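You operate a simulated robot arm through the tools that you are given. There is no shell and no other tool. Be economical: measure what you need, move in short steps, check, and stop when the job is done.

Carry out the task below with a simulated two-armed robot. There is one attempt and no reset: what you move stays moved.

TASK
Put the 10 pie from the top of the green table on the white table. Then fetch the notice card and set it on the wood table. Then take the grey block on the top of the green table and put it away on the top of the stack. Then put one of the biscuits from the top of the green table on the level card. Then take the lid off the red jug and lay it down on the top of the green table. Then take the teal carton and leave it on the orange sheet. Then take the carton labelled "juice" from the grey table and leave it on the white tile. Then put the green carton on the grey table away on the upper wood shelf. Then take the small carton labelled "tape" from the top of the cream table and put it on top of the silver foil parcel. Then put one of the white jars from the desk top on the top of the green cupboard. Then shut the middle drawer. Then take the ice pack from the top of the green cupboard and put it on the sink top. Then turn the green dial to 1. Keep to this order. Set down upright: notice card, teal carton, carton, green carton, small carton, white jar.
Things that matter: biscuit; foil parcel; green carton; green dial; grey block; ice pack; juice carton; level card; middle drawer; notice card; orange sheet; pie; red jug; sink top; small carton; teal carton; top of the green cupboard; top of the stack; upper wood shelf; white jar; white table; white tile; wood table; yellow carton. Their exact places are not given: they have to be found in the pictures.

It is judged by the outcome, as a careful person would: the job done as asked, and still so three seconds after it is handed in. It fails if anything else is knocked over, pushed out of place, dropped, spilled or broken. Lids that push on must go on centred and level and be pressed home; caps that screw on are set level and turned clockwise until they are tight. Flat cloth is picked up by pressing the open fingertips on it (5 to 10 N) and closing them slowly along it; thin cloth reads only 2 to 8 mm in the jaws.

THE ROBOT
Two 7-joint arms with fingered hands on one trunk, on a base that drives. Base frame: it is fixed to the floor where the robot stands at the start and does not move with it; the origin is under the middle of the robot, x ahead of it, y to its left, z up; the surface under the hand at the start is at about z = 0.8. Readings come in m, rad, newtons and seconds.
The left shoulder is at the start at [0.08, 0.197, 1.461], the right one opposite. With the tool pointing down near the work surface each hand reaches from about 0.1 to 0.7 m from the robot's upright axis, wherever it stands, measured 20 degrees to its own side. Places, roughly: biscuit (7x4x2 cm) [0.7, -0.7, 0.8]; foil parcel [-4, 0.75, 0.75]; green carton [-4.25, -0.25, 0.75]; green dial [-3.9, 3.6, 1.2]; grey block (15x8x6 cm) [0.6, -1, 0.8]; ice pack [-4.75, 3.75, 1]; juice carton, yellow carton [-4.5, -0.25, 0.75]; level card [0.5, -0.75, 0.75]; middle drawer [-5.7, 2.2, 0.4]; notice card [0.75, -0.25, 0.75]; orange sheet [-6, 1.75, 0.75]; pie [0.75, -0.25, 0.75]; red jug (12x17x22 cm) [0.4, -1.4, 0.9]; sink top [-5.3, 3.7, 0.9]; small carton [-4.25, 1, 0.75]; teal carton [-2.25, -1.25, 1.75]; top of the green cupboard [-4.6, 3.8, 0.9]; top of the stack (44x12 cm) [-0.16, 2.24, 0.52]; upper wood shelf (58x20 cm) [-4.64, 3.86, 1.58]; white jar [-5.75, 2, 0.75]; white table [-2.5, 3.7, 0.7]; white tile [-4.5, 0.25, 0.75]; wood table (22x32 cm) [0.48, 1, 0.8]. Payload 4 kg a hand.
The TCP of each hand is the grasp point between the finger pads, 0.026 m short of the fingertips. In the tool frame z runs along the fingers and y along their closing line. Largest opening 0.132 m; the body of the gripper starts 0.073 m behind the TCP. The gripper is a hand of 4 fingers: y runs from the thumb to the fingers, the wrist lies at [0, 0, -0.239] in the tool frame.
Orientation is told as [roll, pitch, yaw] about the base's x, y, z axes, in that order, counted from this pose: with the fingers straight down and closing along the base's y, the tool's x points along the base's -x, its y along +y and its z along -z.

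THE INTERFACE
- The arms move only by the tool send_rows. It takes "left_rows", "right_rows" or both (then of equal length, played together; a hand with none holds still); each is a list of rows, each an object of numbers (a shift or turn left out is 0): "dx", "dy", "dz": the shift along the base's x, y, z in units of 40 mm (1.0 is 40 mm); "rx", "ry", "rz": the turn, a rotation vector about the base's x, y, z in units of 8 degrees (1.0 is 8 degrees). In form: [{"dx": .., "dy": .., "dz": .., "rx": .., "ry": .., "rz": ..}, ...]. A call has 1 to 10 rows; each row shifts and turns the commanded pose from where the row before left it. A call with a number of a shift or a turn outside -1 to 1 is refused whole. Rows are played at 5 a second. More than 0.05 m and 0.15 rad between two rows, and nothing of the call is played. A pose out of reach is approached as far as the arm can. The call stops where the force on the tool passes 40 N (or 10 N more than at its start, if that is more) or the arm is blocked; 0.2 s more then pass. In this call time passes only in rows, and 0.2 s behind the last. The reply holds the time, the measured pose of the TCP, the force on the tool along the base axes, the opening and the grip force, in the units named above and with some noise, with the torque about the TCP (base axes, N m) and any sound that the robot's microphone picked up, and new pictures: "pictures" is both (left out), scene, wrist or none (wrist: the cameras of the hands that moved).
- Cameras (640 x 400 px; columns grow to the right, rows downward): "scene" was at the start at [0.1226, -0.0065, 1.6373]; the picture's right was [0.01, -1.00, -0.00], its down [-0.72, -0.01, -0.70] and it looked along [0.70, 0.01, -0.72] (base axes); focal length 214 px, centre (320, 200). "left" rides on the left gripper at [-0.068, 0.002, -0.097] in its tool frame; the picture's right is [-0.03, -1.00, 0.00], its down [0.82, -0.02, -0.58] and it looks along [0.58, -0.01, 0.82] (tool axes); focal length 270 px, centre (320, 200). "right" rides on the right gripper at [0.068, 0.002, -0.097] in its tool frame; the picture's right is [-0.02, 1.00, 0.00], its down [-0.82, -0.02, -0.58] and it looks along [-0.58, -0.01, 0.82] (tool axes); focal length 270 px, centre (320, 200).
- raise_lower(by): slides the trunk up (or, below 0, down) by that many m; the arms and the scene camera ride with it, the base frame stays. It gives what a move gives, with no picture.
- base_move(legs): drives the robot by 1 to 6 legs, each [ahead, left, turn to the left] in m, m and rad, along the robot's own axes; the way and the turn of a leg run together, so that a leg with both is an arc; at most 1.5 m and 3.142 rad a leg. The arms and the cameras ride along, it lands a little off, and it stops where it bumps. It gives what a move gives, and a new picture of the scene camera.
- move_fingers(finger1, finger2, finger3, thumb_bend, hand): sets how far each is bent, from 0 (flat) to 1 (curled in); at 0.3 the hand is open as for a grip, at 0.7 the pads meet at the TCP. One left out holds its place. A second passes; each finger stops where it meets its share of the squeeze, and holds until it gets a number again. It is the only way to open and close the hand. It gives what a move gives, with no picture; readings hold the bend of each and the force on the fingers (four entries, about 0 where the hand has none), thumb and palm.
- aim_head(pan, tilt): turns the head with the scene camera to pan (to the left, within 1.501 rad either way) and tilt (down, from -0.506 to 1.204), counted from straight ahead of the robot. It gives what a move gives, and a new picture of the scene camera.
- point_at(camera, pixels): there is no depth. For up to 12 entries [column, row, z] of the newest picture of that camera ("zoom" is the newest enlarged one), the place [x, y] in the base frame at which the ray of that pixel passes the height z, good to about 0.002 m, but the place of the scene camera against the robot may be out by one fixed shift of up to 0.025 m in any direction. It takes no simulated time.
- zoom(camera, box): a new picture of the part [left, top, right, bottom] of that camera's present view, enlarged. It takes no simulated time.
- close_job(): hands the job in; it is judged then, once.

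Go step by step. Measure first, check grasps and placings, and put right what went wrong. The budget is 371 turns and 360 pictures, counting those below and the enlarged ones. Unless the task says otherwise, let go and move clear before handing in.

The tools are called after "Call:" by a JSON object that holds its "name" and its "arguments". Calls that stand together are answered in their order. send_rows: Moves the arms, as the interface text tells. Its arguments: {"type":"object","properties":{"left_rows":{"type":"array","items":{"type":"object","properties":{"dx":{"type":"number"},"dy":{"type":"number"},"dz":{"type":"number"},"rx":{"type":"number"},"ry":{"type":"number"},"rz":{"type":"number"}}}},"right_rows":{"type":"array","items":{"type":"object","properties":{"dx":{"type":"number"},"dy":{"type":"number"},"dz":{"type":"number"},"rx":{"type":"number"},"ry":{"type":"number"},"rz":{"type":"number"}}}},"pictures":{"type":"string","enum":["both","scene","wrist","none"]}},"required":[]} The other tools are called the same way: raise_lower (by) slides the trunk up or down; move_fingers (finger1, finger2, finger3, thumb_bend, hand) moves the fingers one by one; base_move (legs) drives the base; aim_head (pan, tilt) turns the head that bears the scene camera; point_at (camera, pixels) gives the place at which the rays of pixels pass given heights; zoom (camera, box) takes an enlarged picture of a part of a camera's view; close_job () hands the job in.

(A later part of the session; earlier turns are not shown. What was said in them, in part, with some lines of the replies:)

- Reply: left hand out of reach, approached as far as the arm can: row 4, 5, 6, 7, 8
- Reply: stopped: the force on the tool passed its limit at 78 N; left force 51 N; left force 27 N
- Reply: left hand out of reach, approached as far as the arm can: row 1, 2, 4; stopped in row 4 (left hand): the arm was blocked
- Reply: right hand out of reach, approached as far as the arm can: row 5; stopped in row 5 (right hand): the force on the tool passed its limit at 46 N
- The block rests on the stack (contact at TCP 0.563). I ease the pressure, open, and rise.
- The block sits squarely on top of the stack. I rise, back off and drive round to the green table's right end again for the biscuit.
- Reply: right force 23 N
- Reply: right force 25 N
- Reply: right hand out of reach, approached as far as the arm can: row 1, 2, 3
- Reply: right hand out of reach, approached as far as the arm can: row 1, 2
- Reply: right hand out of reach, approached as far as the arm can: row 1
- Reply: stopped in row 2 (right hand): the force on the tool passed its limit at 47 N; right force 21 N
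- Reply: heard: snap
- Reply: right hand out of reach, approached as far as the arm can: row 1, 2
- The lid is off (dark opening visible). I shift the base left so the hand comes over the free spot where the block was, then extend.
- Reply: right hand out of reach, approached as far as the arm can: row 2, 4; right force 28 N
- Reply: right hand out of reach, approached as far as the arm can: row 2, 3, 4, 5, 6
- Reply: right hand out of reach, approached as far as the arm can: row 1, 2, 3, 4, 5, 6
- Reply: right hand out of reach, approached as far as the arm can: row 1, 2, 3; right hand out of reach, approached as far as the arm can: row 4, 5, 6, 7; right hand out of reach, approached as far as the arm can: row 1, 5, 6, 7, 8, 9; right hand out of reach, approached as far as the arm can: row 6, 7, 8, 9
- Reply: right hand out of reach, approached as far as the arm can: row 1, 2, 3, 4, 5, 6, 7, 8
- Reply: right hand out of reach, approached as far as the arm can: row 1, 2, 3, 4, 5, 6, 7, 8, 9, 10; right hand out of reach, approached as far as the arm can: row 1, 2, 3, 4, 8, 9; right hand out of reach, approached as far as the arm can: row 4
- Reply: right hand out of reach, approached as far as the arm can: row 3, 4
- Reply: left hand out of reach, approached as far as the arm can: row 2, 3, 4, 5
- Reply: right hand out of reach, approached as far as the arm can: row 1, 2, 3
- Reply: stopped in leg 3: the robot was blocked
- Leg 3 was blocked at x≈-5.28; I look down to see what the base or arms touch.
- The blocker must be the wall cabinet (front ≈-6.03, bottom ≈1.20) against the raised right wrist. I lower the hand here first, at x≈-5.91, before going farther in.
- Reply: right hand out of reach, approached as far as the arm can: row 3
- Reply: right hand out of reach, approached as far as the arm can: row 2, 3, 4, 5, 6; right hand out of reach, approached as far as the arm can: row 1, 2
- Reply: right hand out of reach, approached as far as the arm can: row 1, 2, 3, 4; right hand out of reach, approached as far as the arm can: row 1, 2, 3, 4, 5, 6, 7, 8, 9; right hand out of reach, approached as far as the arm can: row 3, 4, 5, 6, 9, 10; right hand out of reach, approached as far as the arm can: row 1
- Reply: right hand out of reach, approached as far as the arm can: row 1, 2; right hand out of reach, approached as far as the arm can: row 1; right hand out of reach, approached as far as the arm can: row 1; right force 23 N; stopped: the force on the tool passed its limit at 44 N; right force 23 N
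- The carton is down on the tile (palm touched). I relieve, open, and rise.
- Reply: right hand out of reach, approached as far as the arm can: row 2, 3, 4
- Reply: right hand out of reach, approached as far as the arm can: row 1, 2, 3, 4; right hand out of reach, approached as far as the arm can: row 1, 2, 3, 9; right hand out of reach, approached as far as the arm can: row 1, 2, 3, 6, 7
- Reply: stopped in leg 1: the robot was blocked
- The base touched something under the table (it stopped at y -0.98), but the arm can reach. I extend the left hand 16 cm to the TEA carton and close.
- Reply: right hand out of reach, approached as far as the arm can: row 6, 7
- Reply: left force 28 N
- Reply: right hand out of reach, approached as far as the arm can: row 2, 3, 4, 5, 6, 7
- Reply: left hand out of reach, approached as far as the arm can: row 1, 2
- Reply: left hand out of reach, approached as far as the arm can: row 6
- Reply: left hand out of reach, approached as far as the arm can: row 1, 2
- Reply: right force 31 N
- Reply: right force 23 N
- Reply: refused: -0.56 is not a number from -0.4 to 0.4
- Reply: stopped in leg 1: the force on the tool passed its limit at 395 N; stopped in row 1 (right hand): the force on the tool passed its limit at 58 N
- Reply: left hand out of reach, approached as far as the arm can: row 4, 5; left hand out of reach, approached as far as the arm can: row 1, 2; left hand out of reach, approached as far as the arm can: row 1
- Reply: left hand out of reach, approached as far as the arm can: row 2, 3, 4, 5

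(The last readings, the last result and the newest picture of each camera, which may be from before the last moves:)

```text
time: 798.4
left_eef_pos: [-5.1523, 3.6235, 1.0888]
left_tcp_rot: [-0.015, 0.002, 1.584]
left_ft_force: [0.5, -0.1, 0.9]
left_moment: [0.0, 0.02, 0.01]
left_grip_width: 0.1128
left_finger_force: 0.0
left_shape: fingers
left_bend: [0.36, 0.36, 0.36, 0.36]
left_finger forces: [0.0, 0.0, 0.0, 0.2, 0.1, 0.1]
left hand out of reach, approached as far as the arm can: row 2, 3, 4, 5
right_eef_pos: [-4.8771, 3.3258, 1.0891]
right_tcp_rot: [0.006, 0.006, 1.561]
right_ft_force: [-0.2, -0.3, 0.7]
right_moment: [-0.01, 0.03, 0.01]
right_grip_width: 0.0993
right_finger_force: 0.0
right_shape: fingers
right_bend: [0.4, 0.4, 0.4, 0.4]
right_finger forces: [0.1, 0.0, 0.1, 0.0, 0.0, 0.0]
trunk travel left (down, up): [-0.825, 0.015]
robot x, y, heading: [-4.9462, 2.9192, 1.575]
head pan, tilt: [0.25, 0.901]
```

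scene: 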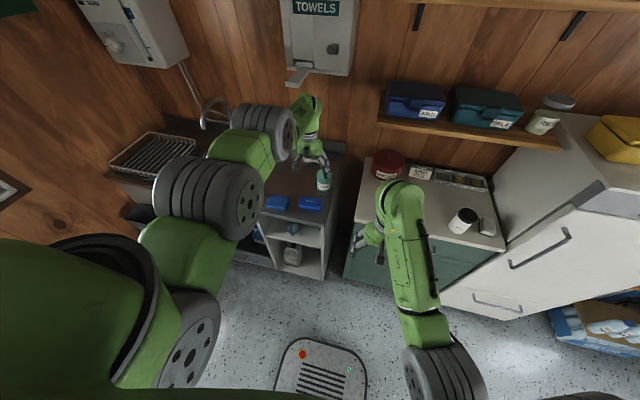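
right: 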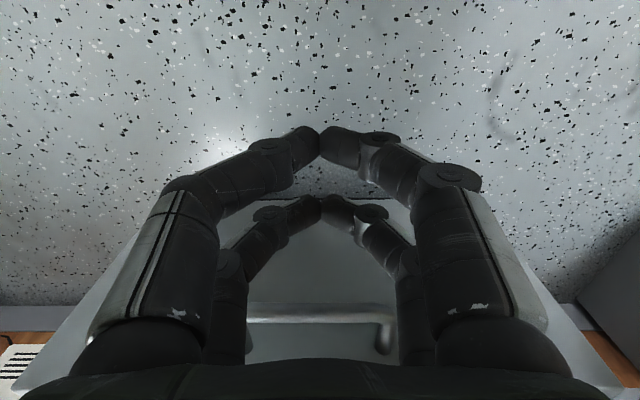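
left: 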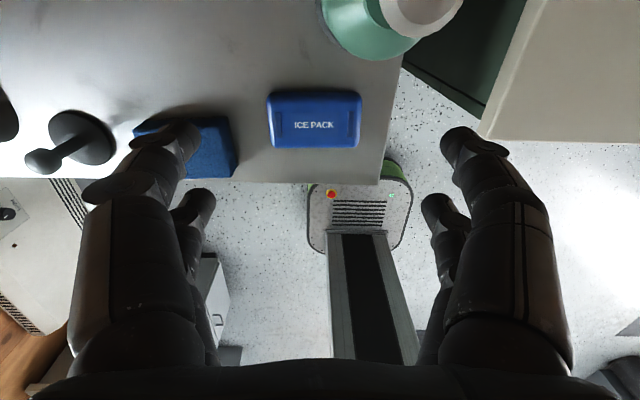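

The ice pack lies on the sink top. Last: the green dial on the fridge. I back off and move right to look at it.

Call:
{"name": "base_move", "arguments": {"legs": [[-0.45, 0, 0], [0, -1.0, 0]]}}

Call:
{"name": "aim_head", "arguments": {"pan": 0, "tilt": 0.35}}

Call:
{"name": "zoom", "arguments": {"camera": "scene", "box": [240, 200, 400, 300]}}

```text
time: 806.0
left_eef_pos: [-4.1371, 3.1799, 1.0873]
left_tcp_rot: [-0.017, -0.001, 1.57]
left_ft_force: [0.0, 0.2, -0.4]
left_moment: [-0.02, 0.01, 0.02]
left_grip_width: 0.1126
left_finger_force: 0.1
left_shape: fingers
left_bend: [0.36, 0.36, 0.36, 0.36]
left_finger forces: [0.0, 0.0, 0.0, 0.1, 0.0, 0.0]
right_eef_pos: [-3.8657, 2.8779, 1.0876]
right_tcp_rot: [0.004, 0.006, 1.546]
right_ft_force: [0.3, -0.6, -0.8]
right_moment: [-0.02, -0.01, -0.01]
right_grip_width: 0.0992
right_finger_force: 0.1
right_shape: fingers
right_bend: [0.4, 0.4, 0.4, 0.4]
right_finger forces: [0.0, 0.1, 0.1, 0.1, 0.0, 0.0]
trunk travel left (down, up): [-0.825, 0.015]
robot x, y, heading: [-3.9389, 2.4737, 1.563]
head pan, tilt: [0.25, 0.901]
```

scene: 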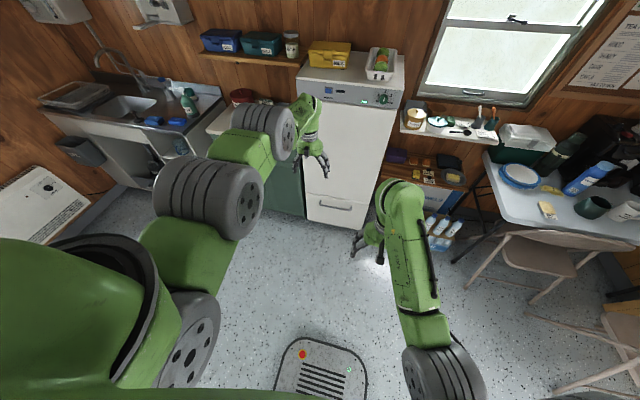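

```text
time: 806.9
left_eef_pos: [-4.1372, 3.1803, 1.0886]
left_tcp_rot: [-0.014, -0.001, 1.569]
left_ft_force: [0.6, -0.2, 0.3]
left_moment: [0.02, 0.0, -0.02]
left_grip_width: 0.1129
left_finger_force: 0.1
left_shape: fingers
left_bend: [0.36, 0.36, 0.36, 0.36]
left_finger forces: [0.1, 0.1, 0.0, 0.1, 0.0, 0.0]
right_eef_pos: [-3.8637, 2.8786, 1.0883]
right_tcp_rot: [0.006, 0.007, 1.547]
right_ft_force: [0.1, -0.4, 0.0]
right_moment: [0.0, 0.01, 0.02]
right_grip_width: 0.0993
right_finger_force: 0.1
right_shape: fingers
right_bend: [0.4, 0.4, 0.4, 0.4]
right_finger forces: [0.0, 0.1, 0.0, 0.0, 0.1, 0.0]
trunk travel left (down, up): [-0.825, 0.015]
robot x, y, heading: [-3.935, 2.4729, 1.561]
head pan, tilt: [0.0, 0.351]
```

scene: 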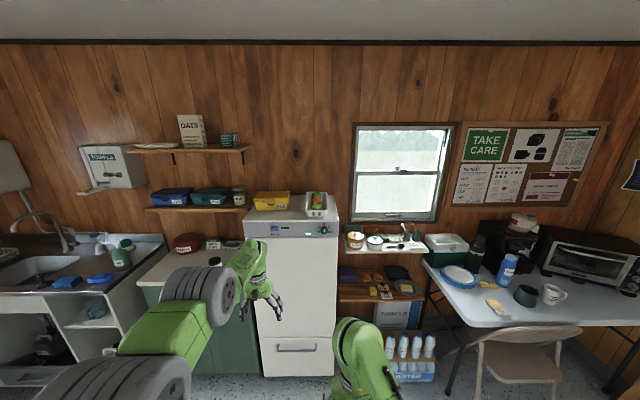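

```text
4.00 times, centred on (320, 250) of scene
```

zoom: 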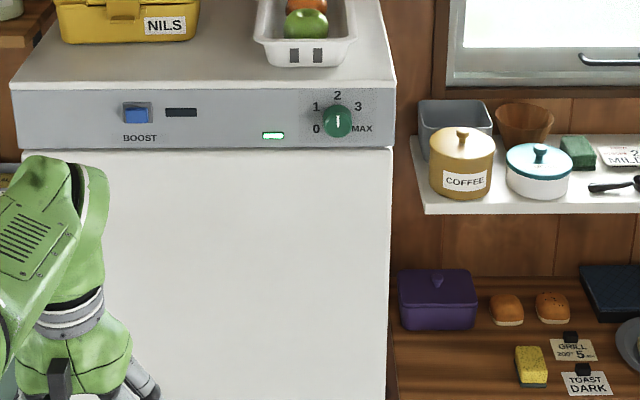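

Call:
{"name": "zoom", "arguments": {"camera": "scene", "box": [310, 218, 340, 238]}}

Call:
{"name": "point_at", "arguments": {"camera": "scene", "pixels": [[324.5, 230.5, 1.2], [324.5, 230.5, 1.18], [324.5, 230.5, 1.22], [338, 237, 1.15]]}}

```text
16.00 times, centred on (325, 228) of scene
```

zoom: 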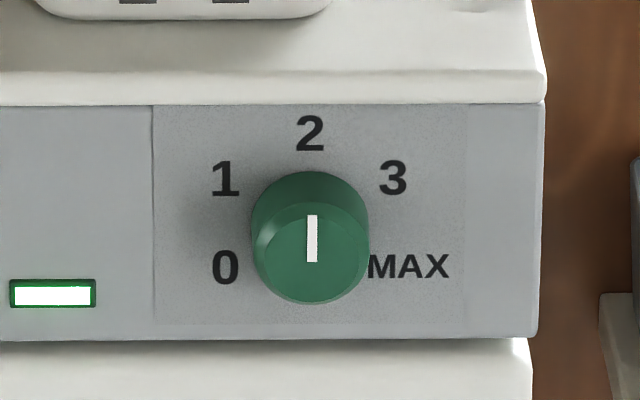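

```text
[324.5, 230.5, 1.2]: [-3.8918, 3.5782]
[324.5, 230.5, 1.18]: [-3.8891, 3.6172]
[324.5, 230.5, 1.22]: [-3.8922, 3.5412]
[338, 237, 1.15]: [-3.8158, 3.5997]
```

The dial points to 2; 1 is 60° counter-clockwise. I'll grip it with the left hand pointing forward and roll it -60° about y. First bring the left hand horizontal.

Call:
{"name": "send_rows", "arguments": {"left_rows": [{"rx": 1, "dy": -0.5, "dz": 0.2}, {"rx": 1, "dy": -0.5, "dz": 0.2}, {"rx": 1, "dy": -0.5, "dz": 0.2}, {"rx": 1, "dy": -0.3, "dz": 0.2}, {"rx": 1}, {"rx": 1}, {"rx": 1}, {"rx": 1}, {"rx": 1}, {"rx": 1}], "pictures": "none"}}

Call:
{"name": "send_rows", "arguments": {"left_rows": [{"rx": 1}, {"rx": 0.25}, {"dz": 0.8}, {"dz": 0.8}], "pictures": "both"}}

```text
time: 809.1
left_eef_pos: [-4.0922, 3.3686, 1.1121]
left_tcp_rot: [0.0, -1.108, 1.567]
left_ft_force: [0.0, 0.0, 0.1]
left_moment: [-0.02, -0.02, -0.03]
left_grip_width: 0.1129
left_finger_force: 0.0
left_shape: fingers
left_bend: [0.36, 0.36, 0.36, 0.36]
left_finger forces: [0.0, 0.1, 0.0, 0.0, 0.0, 0.0]
left hand out of reach, approached as far as the arm can: row 1, 2, 3, 4, 5, 6, 7, 8, 9, 10
right_eef_pos: [-3.8657, 2.8793, 1.0888]
right_tcp_rot: [0.008, 0.007, 1.546]
right_ft_force: [0.9, 0.4, 1.0]
right_moment: [0.03, -0.01, 0.0]
right_grip_width: 0.0994
right_finger_force: 0.0
right_shape: fingers
right_bend: [0.4, 0.4, 0.4, 0.4]
right_finger forces: [0.0, 0.1, 0.0, 0.1, 0.0, 0.0]
trunk travel left (down, up): [-0.825, 0.015]
robot x, y, heading: [-3.9364, 2.4751, 1.558]
head pan, tilt: [0.0, 0.351]
```

```text
time: 810.1
left_eef_pos: [-4.1092, 3.3775, 1.1408]
left_tcp_rot: [0.074, -1.209, 1.568]
left_ft_force: [0.2, -0.6, 0.5]
left_moment: [-0.03, -0.02, -0.01]
left_grip_width: 0.1131
left_finger_force: 0.0
left_shape: fingers
left_bend: [0.36, 0.36, 0.36, 0.36]
left_finger forces: [0.0, 0.1, 0.1, 0.1, 0.0, 0.0]
left hand out of reach, approached as far as the arm can: row 1, 2, 3, 4
right_eef_pos: [-3.8656, 2.8764, 1.0903]
right_tcp_rot: [0.007, 0.005, 1.546]
right_ft_force: [-0.4, 0.1, 0.2]
right_moment: [0.0, 0.01, -0.02]
right_grip_width: 0.0993
right_finger_force: 0.0
right_shape: fingers
right_bend: [0.4, 0.4, 0.4, 0.4]
right_finger forces: [0.1, 0.0, 0.1, 0.0, 0.1, 0.0]
trunk travel left (down, up): [-0.825, 0.015]
robot x, y, heading: [-3.9358, 2.4719, 1.554]
head pan, tilt: [0.0, 0.351]
```

scene: 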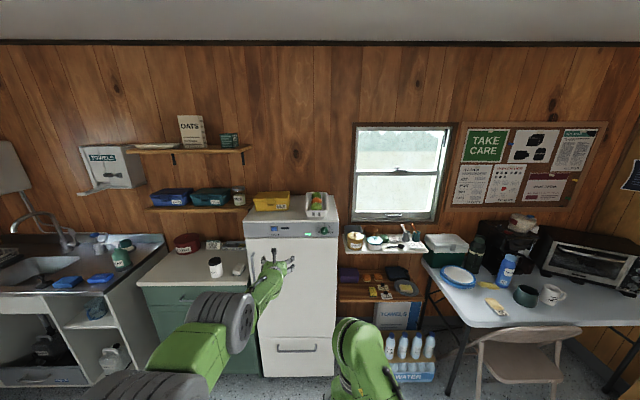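
left: 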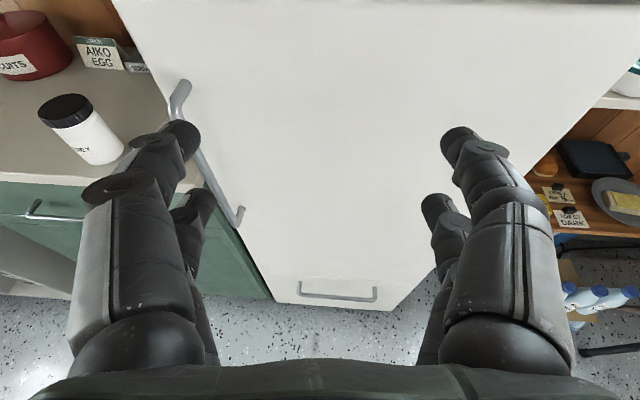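

The left arm is in its elbow-out branch. I back away and reset it (down-pointing, up, out to the left and back).

Call:
{"name": "base_move", "arguments": {"legs": [[-0.3, 0, 0.015]]}}

Call:
{"name": "send_rows", "arguments": {"left_rows": [{"rx": -1, "dz": 0.7}, {"rx": -1, "dz": 0.7}, {"rx": -1, "dz": 0.7}, {"rx": -1, "dz": 0.7}, {"rx": -1, "dz": 0.7}, {"rx": -1, "dz": 0.7}, {"rx": -1, "dz": 0.7}, {"rx": -1, "dz": 0.7}, {"rx": -1, "dz": 0.4}, {"rx": 0, "dz": 0}], "pictures": "none"}}

Call:
{"name": "send_rows", "arguments": {"left_rows": [{"dx": -0.9}, {"dx": -0.9}, {"dx": -0.9}, {"dx": -0.9, "dy": -0.5}, {"dx": -0.9, "dy": -0.5}, {"dx": -0.6, "dy": -0.9}, {"dy": -0.9, "dz": -0.3}, {"dy": -0.6, "dz": -0.6}, {"dy": -0.6, "dz": -0.6}, {"dz": -0.6}], "pictures": "scene"}}

```text
time: 812.2
left_eef_pos: [-4.1262, 3.0769, 1.1383]
left_tcp_rot: [0.076, -1.205, 1.584]
left_ft_force: [-0.2, 1.0, -0.4]
left_moment: [0.0, 0.01, 0.0]
left_grip_width: 0.1131
left_finger_force: 0.1
left_shape: fingers
left_bend: [0.36, 0.36, 0.36, 0.36]
left_finger forces: [0.0, 0.0, 0.0, 0.0, 0.0, 0.0]
right_eef_pos: [-3.8728, 2.5822, 1.0875]
right_tcp_rot: [0.009, 0.011, 1.564]
right_ft_force: [0.9, 0.4, -0.5]
right_moment: [-0.07, -0.01, 0.01]
right_grip_width: 0.0995
right_finger_force: 0.0
right_shape: fingers
right_bend: [0.4, 0.4, 0.4, 0.4]
right_finger forces: [0.0, 0.0, 0.0, 0.1, 0.0, 0.1]
trunk travel left (down, up): [-0.825, 0.015]
robot x, y, heading: [-3.9379, 2.1717, 1.573]
head pan, tilt: [0.0, 0.351]
```

scene: 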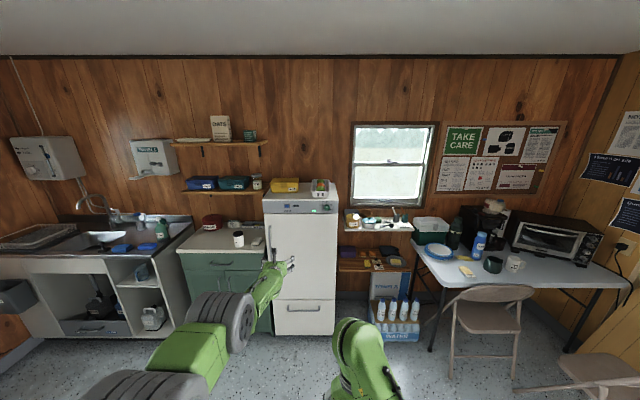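

```text
time: 814.4
left_eef_pos: [-4.1019, 2.9091, 1.3114]
left_tcp_rot: [0.117, -0.115, 1.576]
left_ft_force: [0.0, 0.5, 0.5]
left_moment: [-0.03, 0.01, 0.0]
left_grip_width: 0.1132
left_finger_force: 0.0
left_shape: fingers
left_bend: [0.36, 0.36, 0.36, 0.36]
left_finger forces: [0.1, 0.1, 0.0, 0.1, 0.1, 0.0]
left hand out of reach, approached as far as the arm can: row 1, 4, 5, 6, 7, 8, 9
right_eef_pos: [-3.8737, 2.5796, 1.0879]
right_tcp_rot: [0.006, 0.008, 1.564]
right_ft_force: [0.3, -0.1, -0.2]
right_moment: [-0.02, -0.02, -0.02]
right_grip_width: 0.0993
right_finger_force: 0.1
right_shape: fingers
right_bend: [0.4, 0.4, 0.4, 0.4]
right_finger forces: [0.0, 0.0, 0.0, 0.0, 0.1, 0.0]
trunk travel left (down, up): [-0.825, 0.015]
robot x, y, heading: [-3.938, 2.1656, 1.576]
head pan, tilt: [0.0, 0.351]
```

```text
time: 816.6
left_eef_pos: [-4.3282, 2.8638, 1.347]
left_tcp_rot: [0.113, -0.116, 1.579]
left_ft_force: [-0.1, 0.5, 0.0]
left_moment: [-0.02, 0.01, 0.01]
left_grip_width: 0.1138
left_finger_force: 0.1
left_shape: fingers
left_bend: [0.36, 0.36, 0.36, 0.36]
left_finger forces: [0.0, 0.0, 0.0, 0.1, 0.0, 0.0]
left hand out of reach, approached as far as the arm can: row 5, 6, 7, 8, 9, 10
right_eef_pos: [-3.8736, 2.5778, 1.0885]
right_tcp_rot: [0.008, 0.007, 1.562]
right_ft_force: [0.2, 0.2, -1.1]
right_moment: [-0.03, -0.02, -0.04]
right_grip_width: 0.0991
right_finger_force: 0.0
right_shape: fingers
right_bend: [0.4, 0.4, 0.4, 0.4]
right_finger forces: [0.1, 0.0, 0.1, 0.0, 0.1, 0.1]
trunk travel left (down, up): [-0.825, 0.015]
robot x, y, heading: [-3.9406, 2.1704, 1.576]
head pan, tilt: [0.0, 0.351]
```

scene: 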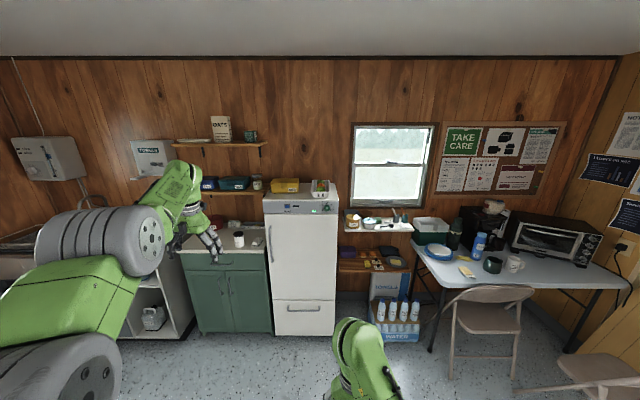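

Call:
{"name": "send_rows", "arguments": {"left_rows": [{"dx": -0.9, "dz": 0.3}, {"dx": -0.9, "dy": -0.4}, {"dx": -0.9, "dy": -0.6}, {"dy": -0.9}, {"dy": -0.9}, {"dy": -0.7, "dz": -0.6}, {"dy": -0.7, "dz": -0.6}, {"dy": -0.7, "dz": -0.6}, {"dz": -0.9}, {"dz": -0.9}], "pictures": "scene"}}

```text
time: 818.8
left_eef_pos: [-4.4903, 2.7913, 1.3463]
left_tcp_rot: [0.116, -0.118, 1.576]
left_ft_force: [-0.6, -0.2, -0.6]
left_moment: [0.03, -0.01, 0.04]
left_grip_width: 0.1133
left_finger_force: 0.1
left_shape: fingers
left_bend: [0.36, 0.36, 0.36, 0.36]
left_finger forces: [0.0, 0.1, 0.0, 0.0, 0.1, 0.0]
left hand out of reach, approached as far as the arm can: row 4, 5, 6, 7, 8, 9, 10
right_eef_pos: [-3.8722, 2.5775, 1.0878]
right_tcp_rot: [0.007, 0.007, 1.563]
right_ft_force: [0.0, 0.4, -0.5]
right_moment: [-0.02, -0.04, -0.04]
right_grip_width: 0.0993
right_finger_force: 0.1
right_shape: fingers
right_bend: [0.4, 0.4, 0.4, 0.4]
right_finger forces: [0.0, 0.1, 0.0, 0.0, 0.1, 0.0]
trunk travel left (down, up): [-0.825, 0.015]
robot x, y, heading: [-3.9389, 2.1709, 1.58]
head pan, tilt: [0.0, 0.351]
```

scene: 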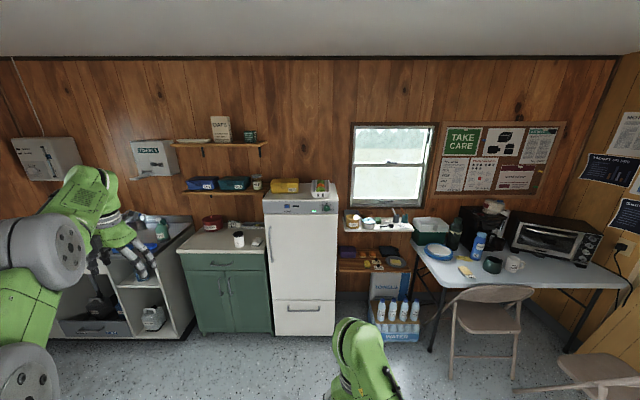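

Call:
{"name": "send_rows", "arguments": {"left_rows": [{"dz": -1}, {"dz": -1}, {"dz": -1}, {"dz": -1}, {"dz": -1}, {"dy": -0.8}, {"dy": -0.8}, {"dy": -0.8}], "pictures": "scene"}}

```text
time: 820.6
left_eef_pos: [-4.5351, 2.7599, 1.3458]
left_tcp_rot: [0.113, -0.117, 1.575]
left_ft_force: [-0.1, -0.2, 1.4]
left_moment: [0.01, 0.01, -0.01]
left_grip_width: 0.1133
left_finger_force: 0.0
left_shape: fingers
left_bend: [0.36, 0.36, 0.36, 0.36]
left_finger forces: [0.0, 0.1, 0.0, 0.0, 0.0, 0.0]
left hand out of reach, approached as far as the arm can: row 1, 2, 3, 4, 5, 6, 7, 8
right_eef_pos: [-3.8737, 2.5776, 1.0881]
right_tcp_rot: [0.007, 0.008, 1.565]
right_ft_force: [0.2, 0.5, -0.2]
right_moment: [0.01, 0.0, 0.03]
right_grip_width: 0.0993
right_finger_force: 0.0
right_shape: fingers
right_bend: [0.4, 0.4, 0.4, 0.4]
right_finger forces: [0.0, 0.0, 0.0, 0.0, 0.1, 0.0]
trunk travel left (down, up): [-0.825, 0.015]
robot x, y, heading: [-3.9408, 2.1724, 1.576]
head pan, tilt: [0.0, 0.351]
```

scene: 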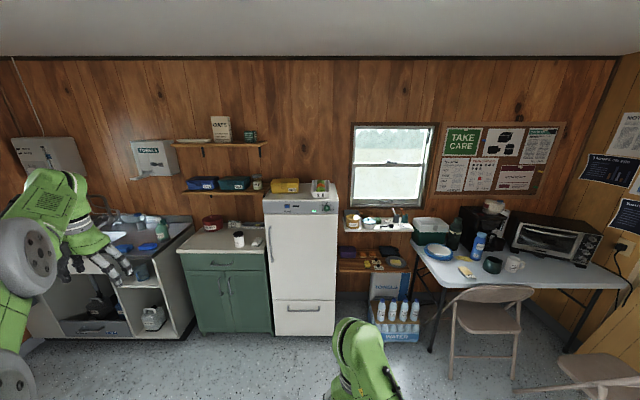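

I leave the left arm where it is (clear) and use the right hand, which is in good shape, for the dial. I rotate it to point forward.

Call:
{"name": "send_rows", "arguments": {"right_rows": [{"rx": 1, "dy": 0.6}, {"rx": 1, "dy": 0.6}, {"rx": 1, "dy": 0.6}, {"rx": 1, "dy": 0.6}, {"rx": 1, "dy": 0.4}, {"rx": 1}, {"rx": 1}, {"rx": 1}, {"rx": 1}, {"rx": 1}], "pictures": "none"}}

Call:
{"name": "send_rows", "arguments": {"right_rows": [{"rx": 1, "dz": 0.5}, {"rx": 0.25, "dz": 0.5}], "pictures": "both"}}

```text
time: 822.8
left_eef_pos: [-4.5342, 2.7601, 1.3478]
left_tcp_rot: [0.114, -0.115, 1.576]
left_ft_force: [-0.1, 0.5, -0.5]
left_moment: [0.0, 0.02, -0.01]
left_grip_width: 0.1134
left_finger_force: 0.1
left_shape: fingers
left_bend: [0.36, 0.36, 0.36, 0.36]
left_finger forces: [0.0, 0.0, 0.0, 0.0, 0.1, 0.1]
right_eef_pos: [-3.8741, 2.6878, 1.0888]
right_tcp_rot: [0.043, -1.392, 1.535]
right_ft_force: [1.0, -0.5, -0.6]
right_moment: [-0.03, -0.03, -0.02]
right_grip_width: 0.0997
right_finger_force: 0.1
right_shape: fingers
right_bend: [0.4, 0.4, 0.4, 0.4]
right_finger forces: [0.0, 0.0, 0.0, 0.1, 0.0, 0.0]
trunk travel left (down, up): [-0.825, 0.015]
robot x, y, heading: [-3.9411, 2.1717, 1.576]
head pan, tilt: [0.0, 0.351]
```

```text
time: 823.4
left_eef_pos: [-4.5351, 2.7608, 1.3461]
left_tcp_rot: [0.113, -0.115, 1.575]
left_ft_force: [0.4, -0.2, 1.2]
left_moment: [0.0, 0.01, -0.01]
left_grip_width: 0.1133
left_finger_force: 0.1
left_shape: fingers
left_bend: [0.36, 0.36, 0.36, 0.36]
left_finger forces: [0.0, 0.0, 0.0, 0.0, 0.0, 0.0]
right_eef_pos: [-3.8741, 2.6883, 1.1305]
right_tcp_rot: [0.922, -1.559, 0.655]
right_ft_force: [0.0, -0.5, -0.3]
right_moment: [0.02, -0.01, 0.01]
right_grip_width: 0.0994
right_finger_force: 0.0
right_shape: fingers
right_bend: [0.4, 0.4, 0.4, 0.4]
right_finger forces: [0.0, 0.1, 0.0, 0.1, 0.1, 0.1]
trunk travel left (down, up): [-0.825, 0.015]
robot x, y, heading: [-3.9371, 2.1724, 1.578]
head pan, tilt: [0.0, 0.351]
```

scene: 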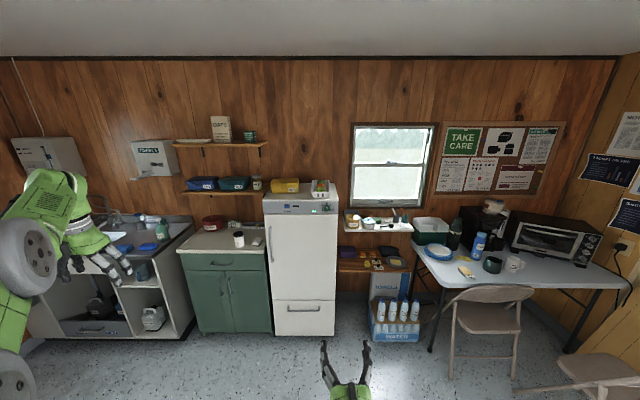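
right: 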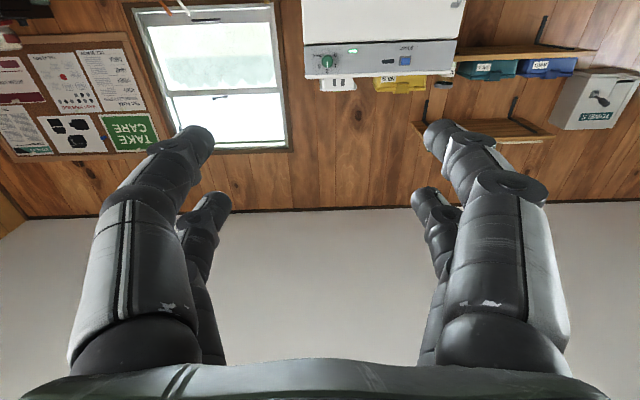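

Dial seen at (327,62) in the right camera: about (-3.895,3.57,1.20). I drive ahead 0.5, raise the hand to its level and look again.

Call:
{"name": "base_move", "arguments": {"legs": [[0.5, 0.02, -0.006]]}}

Call:
{"name": "send_rows", "arguments": {"right_rows": [{"dz": 0.9}, {"dz": 0.85}], "pictures": "wrist"}}

```text
time: 826.3
left_eef_pos: [-4.547, 3.2638, 1.3491]
left_tcp_rot: [0.115, -0.119, 1.564]
left_ft_force: [0.1, -1.7, -0.1]
left_moment: [0.0, -0.03, 0.03]
left_grip_width: 0.1135
left_finger_force: 0.1
left_shape: fingers
left_bend: [0.36, 0.36, 0.36, 0.36]
left_finger forces: [0.0, 0.0, 0.1, 0.0, 0.0, 0.0]
right_eef_pos: [-3.8872, 3.185, 1.1305]
right_tcp_rot: [0.994, -1.563, 0.572]
right_ft_force: [-0.1, -0.9, -0.6]
right_moment: [0.01, 0.04, 0.04]
right_grip_width: 0.0992
right_finger_force: 0.0
right_shape: fingers
right_bend: [0.4, 0.4, 0.4, 0.4]
right_finger forces: [0.0, 0.0, 0.0, 0.1, 0.0, 0.1]
trunk travel left (down, up): [-0.825, 0.015]
robot x, y, heading: [-3.9595, 2.6699, 1.56]
head pan, tilt: [0.0, 0.351]
```

scene: 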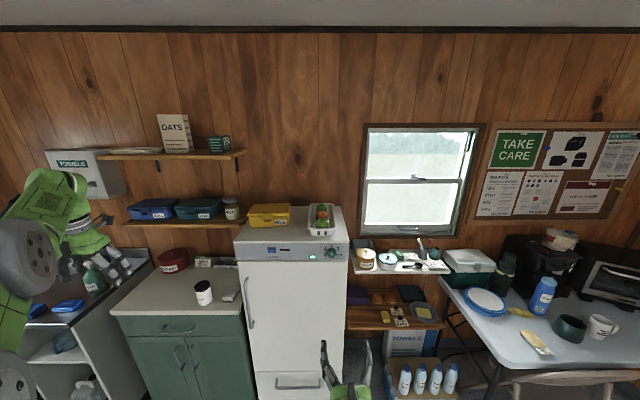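

```text
time: 826.9
left_eef_pos: [-4.5471, 3.2647, 1.346]
left_tcp_rot: [0.114, -0.117, 1.565]
left_ft_force: [0.6, -0.6, 0.0]
left_moment: [-0.01, -0.01, -0.01]
left_grip_width: 0.1136
left_finger_force: 0.0
left_shape: fingers
left_bend: [0.36, 0.36, 0.36, 0.36]
left_finger forces: [0.0, 0.0, 0.1, 0.0, 0.0, 0.0]
right_eef_pos: [-3.8862, 3.1865, 1.2005]
right_tcp_rot: [0.789, -1.563, 0.776]
right_ft_force: [0.6, 0.2, 0.8]
right_moment: [-0.02, -0.02, 0.02]
right_grip_width: 0.099
right_finger_force: 0.1
right_shape: fingers
right_bend: [0.4, 0.4, 0.4, 0.4]
right_finger forces: [0.0, 0.1, 0.1, 0.0, 0.0, 0.0]
trunk travel left (down, up): [-0.825, 0.015]
robot x, y, heading: [-3.9575, 2.6678, 1.567]
head pan, tilt: [0.0, 0.351]
```

right: 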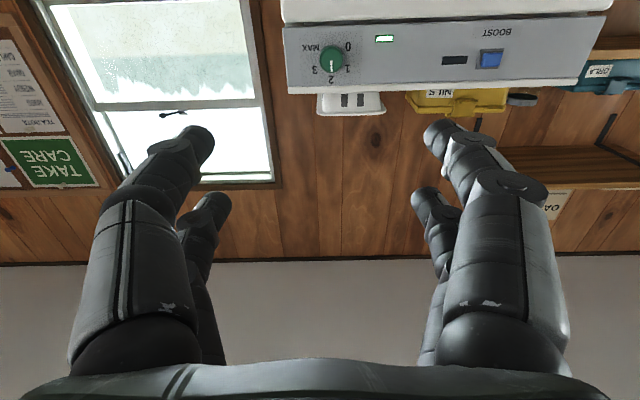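

Call:
{"name": "send_rows", "arguments": {"right_rows": [{"dx": -0.4, "dy": 0.9}, {"dy": 1}, {"dy": 1}, {"dy": 1}], "pictures": "wrist"}}

```text
time: 827.9
left_eef_pos: [-4.5468, 3.2679, 1.3469]
left_tcp_rot: [0.112, -0.116, 1.564]
left_ft_force: [-0.2, 0.3, 0.2]
left_moment: [0.0, -0.02, -0.01]
left_grip_width: 0.1135
left_finger_force: 0.1
left_shape: fingers
left_bend: [0.36, 0.36, 0.36, 0.36]
left_finger forces: [0.0, 0.0, 0.1, 0.0, 0.1, 0.0]
right_eef_pos: [-3.9039, 3.3453, 1.1978]
right_tcp_rot: [0.665, -1.558, 0.9]
right_ft_force: [0.0, -0.2, -0.3]
right_moment: [-0.03, -0.01, -0.02]
right_grip_width: 0.0994
right_finger_force: 0.0
right_shape: fingers
right_bend: [0.4, 0.4, 0.4, 0.4]
right_finger forces: [0.0, 0.0, 0.0, 0.0, 0.0, 0.0]
trunk travel left (down, up): [-0.825, 0.015]
robot x, y, heading: [-3.9569, 2.668, 1.563]
head pan, tilt: [0.0, 0.351]
```

right: 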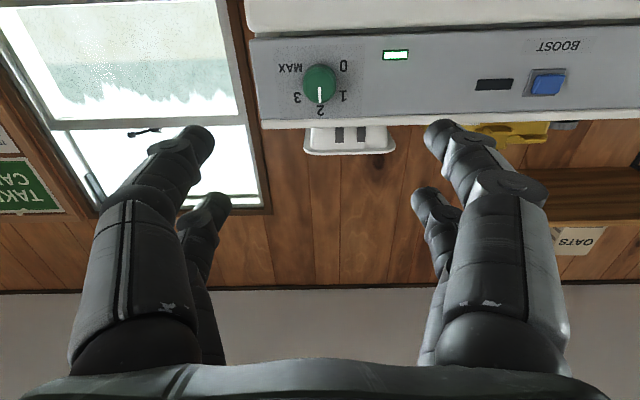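

Triangulated dial front centre: (-3.904,3.555,1.194). The finger-1/thumb pair sits ~12 mm on the lower side, so I set the TCP 13 mm above the dial axis, pre-close that pair, and move up close.

Call:
{"name": "move_fingers", "arguments": {"hand": "right", "finger1": 0.5, "finger2": 0.45, "finger3": 0.45, "thumb_bend": 0.5}}

Call:
{"name": "send_rows", "arguments": {"right_rows": [{"dz": 0.23, "dy": 0.9}, {"dy": 1}, {"dy": 1}, {"dy": 0.9}], "pictures": "wrist"}}

```text
time: 828.9
left_eef_pos: [-4.5471, 3.2662, 1.3466]
left_tcp_rot: [0.112, -0.117, 1.566]
left_ft_force: [0.4, -0.2, -0.4]
left_moment: [0.02, -0.02, -0.03]
left_grip_width: 0.1135
left_finger_force: 0.1
left_shape: fingers
left_bend: [0.36, 0.36, 0.36, 0.36]
left_finger forces: [0.0, 0.0, 0.1, 0.0, 0.0, 0.0]
right_eef_pos: [-3.903, 3.3429, 1.1981]
right_tcp_rot: [0.812, -1.559, 0.754]
right_ft_force: [0.6, 0.0, 0.5]
right_moment: [0.01, -0.03, -0.01]
right_grip_width: 0.0668
right_finger_force: 0.1
right_shape: fingers
right_bend: [0.5, 0.45, 0.45, 0.5]
right_finger forces: [0.0, 0.1, 0.0, 0.0, 0.0, 0.0]
trunk travel left (down, up): [-0.825, 0.015]
robot x, y, heading: [-3.9582, 2.6693, 1.566]
head pan, tilt: [0.0, 0.351]
```

```text
time: 829.9
left_eef_pos: [-4.547, 3.267, 1.3452]
left_tcp_rot: [0.113, -0.117, 1.568]
left_ft_force: [-0.1, 0.4, -0.1]
left_moment: [-0.01, 0.01, 0.01]
left_grip_width: 0.1135
left_finger_force: 0.1
left_shape: fingers
left_bend: [0.36, 0.36, 0.36, 0.36]
left_finger forces: [0.0, 0.1, 0.0, 0.0, 0.1, 0.0]
right_eef_pos: [-3.902, 3.4977, 1.2066]
right_tcp_rot: [0.615, -1.562, 0.952]
right_ft_force: [-0.2, -0.5, -0.8]
right_moment: [0.0, -0.01, 0.02]
right_grip_width: 0.0664
right_finger_force: 0.1
right_shape: fingers
right_bend: [0.5, 0.45, 0.45, 0.5]
right_finger forces: [0.0, 0.1, 0.1, 0.1, 0.0, 0.0]
trunk travel left (down, up): [-0.825, 0.015]
robot x, y, heading: [-3.9638, 2.675, 1.561]
head pan, tilt: [0.0, 0.351]
```

right: 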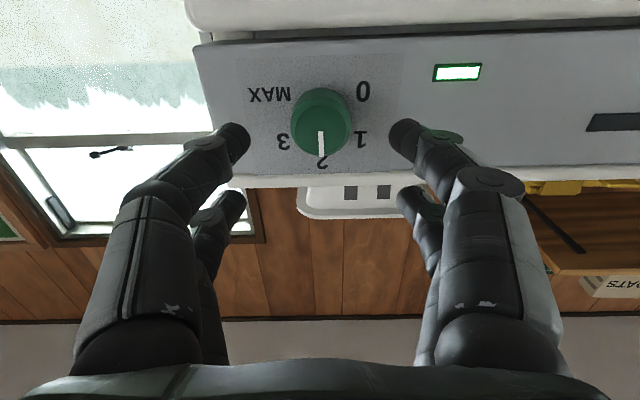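

The lower pair is 19 mm below the TCP axis, so I raise 5 mm more and move in 48 mm.

Call:
{"name": "send_rows", "arguments": {"right_rows": [{"dz": 0.15, "dy": 0.5}, {"dy": 0.4}, {"dy": 0.25}], "pictures": "wrist"}}

```text
time: 830.7
left_eef_pos: [-4.5472, 3.2677, 1.3462]
left_tcp_rot: [0.114, -0.114, 1.566]
left_ft_force: [0.0, -0.9, 0.0]
left_moment: [-0.02, -0.03, 0.02]
left_grip_width: 0.1134
left_finger_force: 0.1
left_shape: fingers
left_bend: [0.36, 0.36, 0.36, 0.36]
left_finger forces: [0.0, 0.0, 0.1, 0.0, 0.1, 0.0]
right_eef_pos: [-3.9024, 3.542, 1.2133]
right_tcp_rot: [0.696, -1.561, 0.872]
right_ft_force: [0.0, 0.0, -0.6]
right_moment: [0.01, 0.05, 0.01]
right_grip_width: 0.0665
right_finger_force: 0.0
right_shape: fingers
right_bend: [0.5, 0.45, 0.45, 0.5]
right_finger forces: [0.1, 0.1, 0.0, 0.0, 0.1, 0.1]
trunk travel left (down, up): [-0.825, 0.015]
robot x, y, heading: [-3.9587, 2.6676, 1.568]
head pan, tilt: [0.0, 0.351]
```

right: 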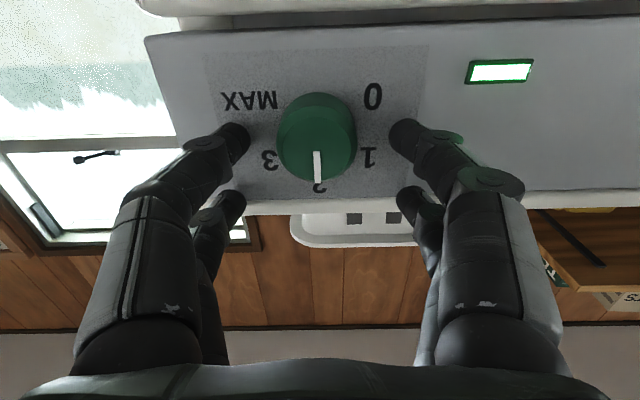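

Dial is between the pair (row ≈138). I close finger 1 and thumb on it.

Call:
{"name": "move_fingers", "arguments": {"hand": "right", "finger1": 0.66, "thumb_bend": 0.66}}

Call:
{"name": "zoom", "arguments": {"camera": "right", "box": [200, 40, 440, 240]}}

```text
time: 831.7
left_eef_pos: [-4.5457, 3.2675, 1.3466]
left_tcp_rot: [0.114, -0.115, 1.566]
left_ft_force: [-0.2, 0.0, 1.8]
left_moment: [-0.02, 0.0, -0.02]
left_grip_width: 0.1133
left_finger_force: 0.1
left_shape: fingers
left_bend: [0.36, 0.36, 0.36, 0.36]
left_finger forces: [0.0, 0.1, 0.0, 0.0, 0.0, 0.1]
right_eef_pos: [-3.9024, 3.5415, 1.2146]
right_tcp_rot: [0.809, -1.562, 0.756]
right_ft_force: [1.9, 0.8, 0.5]
right_moment: [0.01, -0.06, -0.03]
right_grip_width: 0.0346
right_finger_force: 6.3
right_shape: fingers
right_bend: [0.6, 0.45, 0.45, 0.62]
right_finger forces: [5.2, 0.0, 0.1, 0.0, 7.2, 0.1]
trunk travel left (down, up): [-0.825, 0.015]
robot x, y, heading: [-3.9568, 2.6727, 1.563]
head pan, tilt: [0.0, 0.351]
```

```text
2.00 times, centred on (320, 140) of right
```

zoom: 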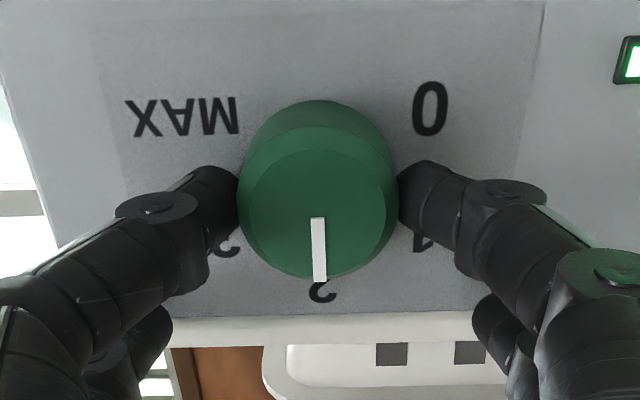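

Firm grip on the dial. I roll the hand counter-clockwise about the dial axis, first 32°.

Call:
{"name": "send_rows", "arguments": {"right_rows": [{"ry": -1, "dx": -0.066, "dz": -0.005}, {"ry": -1, "dx": -0.065, "dz": -0.014}, {"ry": -1, "dx": -0.062, "dz": -0.023}, {"ry": -1, "dx": -0.059, "dz": -0.031}], "pictures": "wrist"}}

```text
time: 832.7
left_eef_pos: [-4.5463, 3.2674, 1.3472]
left_tcp_rot: [0.115, -0.117, 1.567]
left_ft_force: [-0.1, 0.6, 0.3]
left_moment: [-0.01, 0.0, -0.03]
left_grip_width: 0.1137
left_finger_force: 0.0
left_shape: fingers
left_bend: [0.36, 0.36, 0.36, 0.36]
left_finger forces: [0.0, 0.1, 0.0, 0.0, 0.0, 0.1]
right_eef_pos: [-3.9112, 3.5417, 1.2112]
right_tcp_rot: [-1.566, -1.018, 3.131]
right_ft_force: [2.5, 0.9, 1.5]
right_moment: [0.01, -0.02, -0.03]
right_grip_width: 0.0344
right_finger_force: 6.1
right_shape: fingers
right_bend: [0.6, 0.45, 0.45, 0.62]
right_finger forces: [4.8, 0.0, 0.0, 0.0, 7.6, 0.0]
trunk travel left (down, up): [-0.825, 0.015]
robot x, y, heading: [-3.9575, 2.6705, 1.567]
head pan, tilt: [0.0, 0.351]
```

right: 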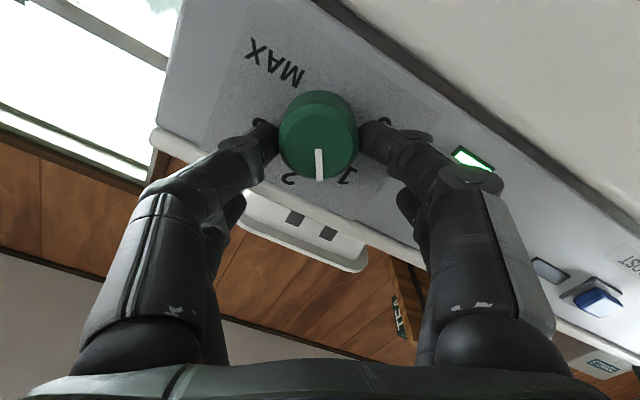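

The dial turns with the hand; the pointer is now midway between 2 and 1. I continue the remaining 28°.

Call:
{"name": "send_rows", "arguments": {"right_rows": [{"ry": -1, "dx": -0.054, "dz": -0.039}, {"ry": -1, "dx": -0.048, "dz": -0.046}, {"ry": -1, "dx": -0.041, "dz": -0.052}, {"ry": -0.5, "dx": -0.018, "dz": -0.028}], "pictures": "wrist"}}

Call:
{"name": "zoom", "arguments": {"camera": "right", "box": [200, 40, 440, 240]}}

```text
time: 833.7
left_eef_pos: [-4.5464, 3.2659, 1.3474]
left_tcp_rot: [0.114, -0.117, 1.566]
left_ft_force: [-0.1, 0.7, 0.1]
left_moment: [0.01, 0.01, 0.0]
left_grip_width: 0.1133
left_finger_force: 0.0
left_shape: fingers
left_bend: [0.36, 0.36, 0.36, 0.36]
left_finger forces: [0.0, 0.0, 0.1, 0.0, 0.0, 0.0]
right_eef_pos: [-3.9188, 3.5421, 1.2057]
right_tcp_rot: [-1.573, -0.529, 3.136]
right_ft_force: [2.7, -0.5, 1.9]
right_moment: [0.05, -0.08, -0.1]
right_grip_width: 0.0343
right_finger_force: 6.1
right_shape: fingers
right_bend: [0.6, 0.45, 0.45, 0.62]
right_finger forces: [4.6, 0.0, 0.0, 0.0, 8.1, 0.1]
trunk travel left (down, up): [-0.825, 0.015]
robot x, y, heading: [-3.9589, 2.6691, 1.565]
head pan, tilt: [0.0, 0.351]
```

right: 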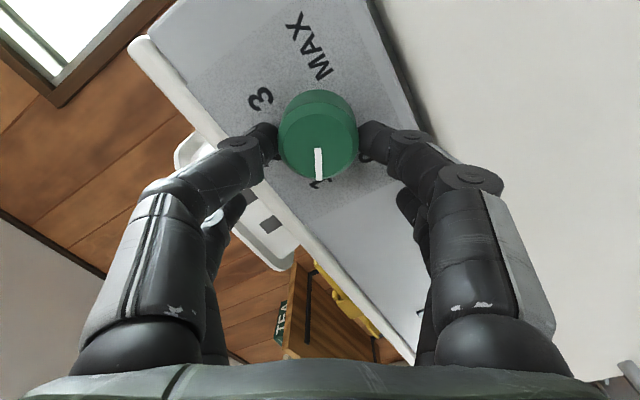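

```text
2.00 times, centred on (320, 140) of right
```

zoom: 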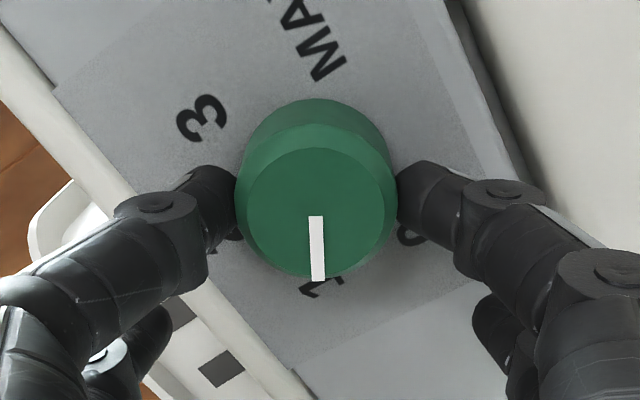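

The pointer is on 1. I release and withdraw straight back, then check.

Call:
{"name": "move_fingers", "arguments": {"hand": "right", "finger1": 0.45, "finger2": 0.4, "finger3": 0.4, "thumb_bend": 0.45}}

Call:
{"name": "send_rows", "arguments": {"right_rows": [{"dy": -0.7}, {"dy": -1}, {"dy": -1}, {"dy": -1}, {"dy": -1}], "pictures": "none"}}

Call:
{"name": "base_move", "arguments": {"legs": [[-0.4, 0, 0]]}}

Call:
{"name": "zoom", "arguments": {"camera": "scene", "box": [290, 190, 350, 230]}}

```text
time: 834.7
left_eef_pos: [-4.5477, 3.2676, 1.3463]
left_tcp_rot: [0.114, -0.116, 1.566]
left_ft_force: [0.6, -0.6, 0.3]
left_moment: [-0.01, 0.0, 0.03]
left_grip_width: 0.1132
left_finger_force: 0.0
left_shape: fingers
left_bend: [0.36, 0.36, 0.36, 0.36]
left_finger forces: [0.1, 0.0, 0.0, 0.0, 0.0, 0.1]
right_eef_pos: [-3.9201, 3.5431, 1.2041]
right_tcp_rot: [-1.57, -0.53, 3.132]
right_ft_force: [-0.1, -0.7, -0.1]
right_moment: [-0.03, -0.02, 0.01]
right_grip_width: 0.0826
right_finger_force: 0.0
right_shape: fingers
right_bend: [0.45, 0.4, 0.4, 0.45]
right_finger forces: [0.0, 0.0, 0.0, 0.0, 0.1, 0.0]
trunk travel left (down, up): [-0.825, 0.015]
robot x, y, heading: [-3.9581, 2.6678, 1.565]
head pan, tilt: [0.0, 0.351]
```

```text
time: 835.9
left_eef_pos: [-4.5464, 3.265, 1.349]
left_tcp_rot: [0.113, -0.117, 1.567]
left_ft_force: [-0.3, 0.5, 0.3]
left_moment: [-0.02, -0.01, 0.0]
left_grip_width: 0.1137
left_finger_force: 0.0
left_shape: fingers
left_bend: [0.36, 0.36, 0.36, 0.36]
left_finger forces: [0.0, 0.0, 0.0, 0.0, 0.0, 0.0]
right_eef_pos: [-3.9188, 3.351, 1.2065]
right_tcp_rot: [-1.576, -0.53, 3.134]
right_ft_force: [0.3, 0.5, 0.7]
right_moment: [0.0, -0.03, 0.02]
right_grip_width: 0.0822
right_finger_force: 0.0
right_shape: fingers
right_bend: [0.45, 0.4, 0.4, 0.45]
right_finger forces: [0.0, 0.0, 0.0, 0.1, 0.1, 0.0]
trunk travel left (down, up): [-0.825, 0.015]
robot x, y, heading: [-3.959, 2.6731, 1.56]
head pan, tilt: [0.0, 0.351]
```

```text
time: 838.4
left_eef_pos: [-4.5482, 2.8669, 1.3444]
left_tcp_rot: [0.113, -0.112, 1.562]
left_ft_force: [0.2, 0.0, 0.5]
left_moment: [-0.08, 0.0, 0.02]
left_grip_width: 0.1136
left_finger_force: 0.1
left_shape: fingers
left_bend: [0.36, 0.36, 0.36, 0.36]
left_finger forces: [0.1, 0.0, 0.0, 0.0, 0.0, 0.0]
right_eef_pos: [-3.9211, 2.9499, 1.2031]
right_tcp_rot: [-1.566, -0.531, 3.129]
right_ft_force: [-0.3, 0.4, -0.6]
right_moment: [0.0, 0.04, -0.03]
right_grip_width: 0.0825
right_finger_force: 0.0
right_shape: fingers
right_bend: [0.45, 0.4, 0.4, 0.45]
right_finger forces: [0.1, 0.0, 0.0, 0.0, 0.1, 0.0]
trunk travel left (down, up): [-0.825, 0.015]
robot x, y, heading: [-3.9644, 2.2646, 1.557]
head pan, tilt: [0.0, 0.351]
```

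scene: 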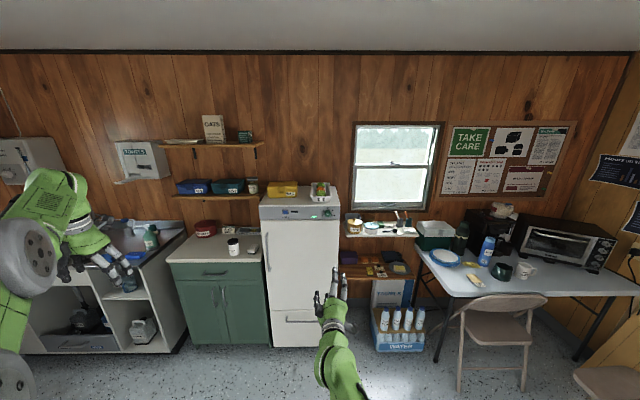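

```text
10.00 times, centred on (320, 210) of scene
```

zoom: 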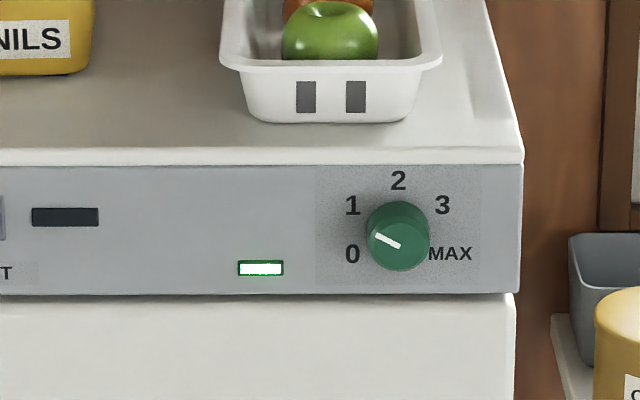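

The dial points to 1. I take one last look over the tables and desk before handing in.

Call:
{"name": "aim_head", "arguments": {"pan": 1.4, "tilt": 0.45}}

Call:
{"name": "base_move", "arguments": {"legs": [[0, 0, 1.0]]}}

```text
time: 840.0
left_eef_pos: [-4.5485, 2.8646, 1.3464]
left_tcp_rot: [0.113, -0.116, 1.562]
left_ft_force: [0.5, 0.1, -0.2]
left_moment: [0.02, 0.02, -0.01]
left_grip_width: 0.1135
left_finger_force: 0.1
left_shape: fingers
left_bend: [0.36, 0.36, 0.36, 0.36]
left_finger forces: [0.0, 0.0, 0.0, 0.0, 0.0, 0.0]
right_eef_pos: [-3.9212, 2.9469, 1.2044]
right_tcp_rot: [-1.57, -0.529, 3.132]
right_ft_force: [0.8, -0.3, 0.4]
right_moment: [0.04, 0.02, -0.03]
right_grip_width: 0.0823
right_finger_force: 0.1
right_shape: fingers
right_bend: [0.45, 0.4, 0.4, 0.45]
right_finger forces: [0.1, 0.0, 0.0, 0.0, 0.0, 0.1]
trunk travel left (down, up): [-0.825, 0.015]
robot x, y, heading: [-3.963, 2.2666, 1.558]
head pan, tilt: [1.4, 0.45]
```

```text
time: 842.9
left_eef_pos: [-4.7804, 2.0895, 1.3464]
left_tcp_rot: [0.114, -0.114, 2.57]
left_ft_force: [0.1, 0.3, -0.6]
left_moment: [0.0, 0.0, 0.03]
left_grip_width: 0.1133
left_finger_force: 0.1
left_shape: fingers
left_bend: [0.36, 0.36, 0.36, 0.36]
left_finger forces: [0.0, 0.0, 0.0, 0.0, 0.0, 0.0]
right_eef_pos: [-4.5169, 2.6642, 1.204]
right_tcp_rot: [-1.57, -0.531, -2.145]
right_ft_force: [0.3, 0.8, -0.3]
right_moment: [-0.01, 0.02, 0.0]
right_grip_width: 0.0827
right_finger_force: 0.2
right_shape: fingers
right_bend: [0.45, 0.4, 0.4, 0.45]
right_finger forces: [0.1, 0.0, 0.0, 0.0, 0.0, 0.0]
trunk travel left (down, up): [-0.825, 0.015]
robot x, y, heading: [-3.9631, 2.263, 2.567]
head pan, tilt: [1.4, 0.45]
```

Call:
{"name": "aim_head", "arguments": {"pan": 1.2, "tilt": 0.6}}

Call:
{"name": "zoom", "arguments": {"camera": "scene", "box": [100, 80, 500, 330]}}

```text
time: 843.7
left_eef_pos: [-4.7808, 2.0894, 1.347]
left_tcp_rot: [0.112, -0.115, 2.569]
left_ft_force: [1.0, 0.2, 0.2]
left_moment: [0.0, -0.02, 0.0]
left_grip_width: 0.1136
left_finger_force: 0.1
left_shape: fingers
left_bend: [0.36, 0.36, 0.36, 0.36]
left_finger forces: [0.0, 0.1, 0.1, 0.0, 0.0, 0.0]
right_eef_pos: [-4.5168, 2.664, 1.2042]
right_tcp_rot: [-1.57, -0.531, -2.146]
right_ft_force: [-0.8, 0.2, 0.1]
right_moment: [0.02, 0.05, 0.02]
right_grip_width: 0.0825
right_finger_force: 0.1
right_shape: fingers
right_bend: [0.45, 0.4, 0.4, 0.45]
right_finger forces: [0.0, 0.0, 0.0, 0.0, 0.1, 0.0]
trunk travel left (down, up): [-0.825, 0.015]
robot x, y, heading: [-3.9607, 2.2652, 2.566]
head pan, tilt: [1.201, 0.6]
```

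```text
refused: no pictures are left
```

All steps are done, the dial reads 1 and both hands are empty and clear; no pictures are left, so I hand in.

Call:
{"name": "close_job", "arguments": {}}

```text
The job is handed in.
```

I did all thirteen steps in the order you gave and handed the job in. Both hands are empty and clear, and the dial is on 1.

I ran out of pictures just before a last look round, so the final state of the tables and desk wasn't re-checked. These could count against it:

- **Level card:** it slid about 1 to 1.5 cm when I opened the fingers to release the biscuit. The biscuit is on it.
- **Desk:** the push that shut the middle drawer spiked to 395 N. The drawer is flush, and the things on the desk that I could see afterwards were still standing.
- **Sign rack by the block stack:** my left wrist pressed on it, with a peak of 78 N, while I was lowering the grey block. The signs looked still in place, though my arm partly hid them.
- **Doorway:** the robot bumped the open door or its handle once. I did not see the door move.
- **Under the grey table:** the base touched something, probably the black bin bag. I stopped there and did not check whether it moved.
- **Teal carton:** I set it down briefly on top of the green cupboard to change grip before putting it on the orange sheet.
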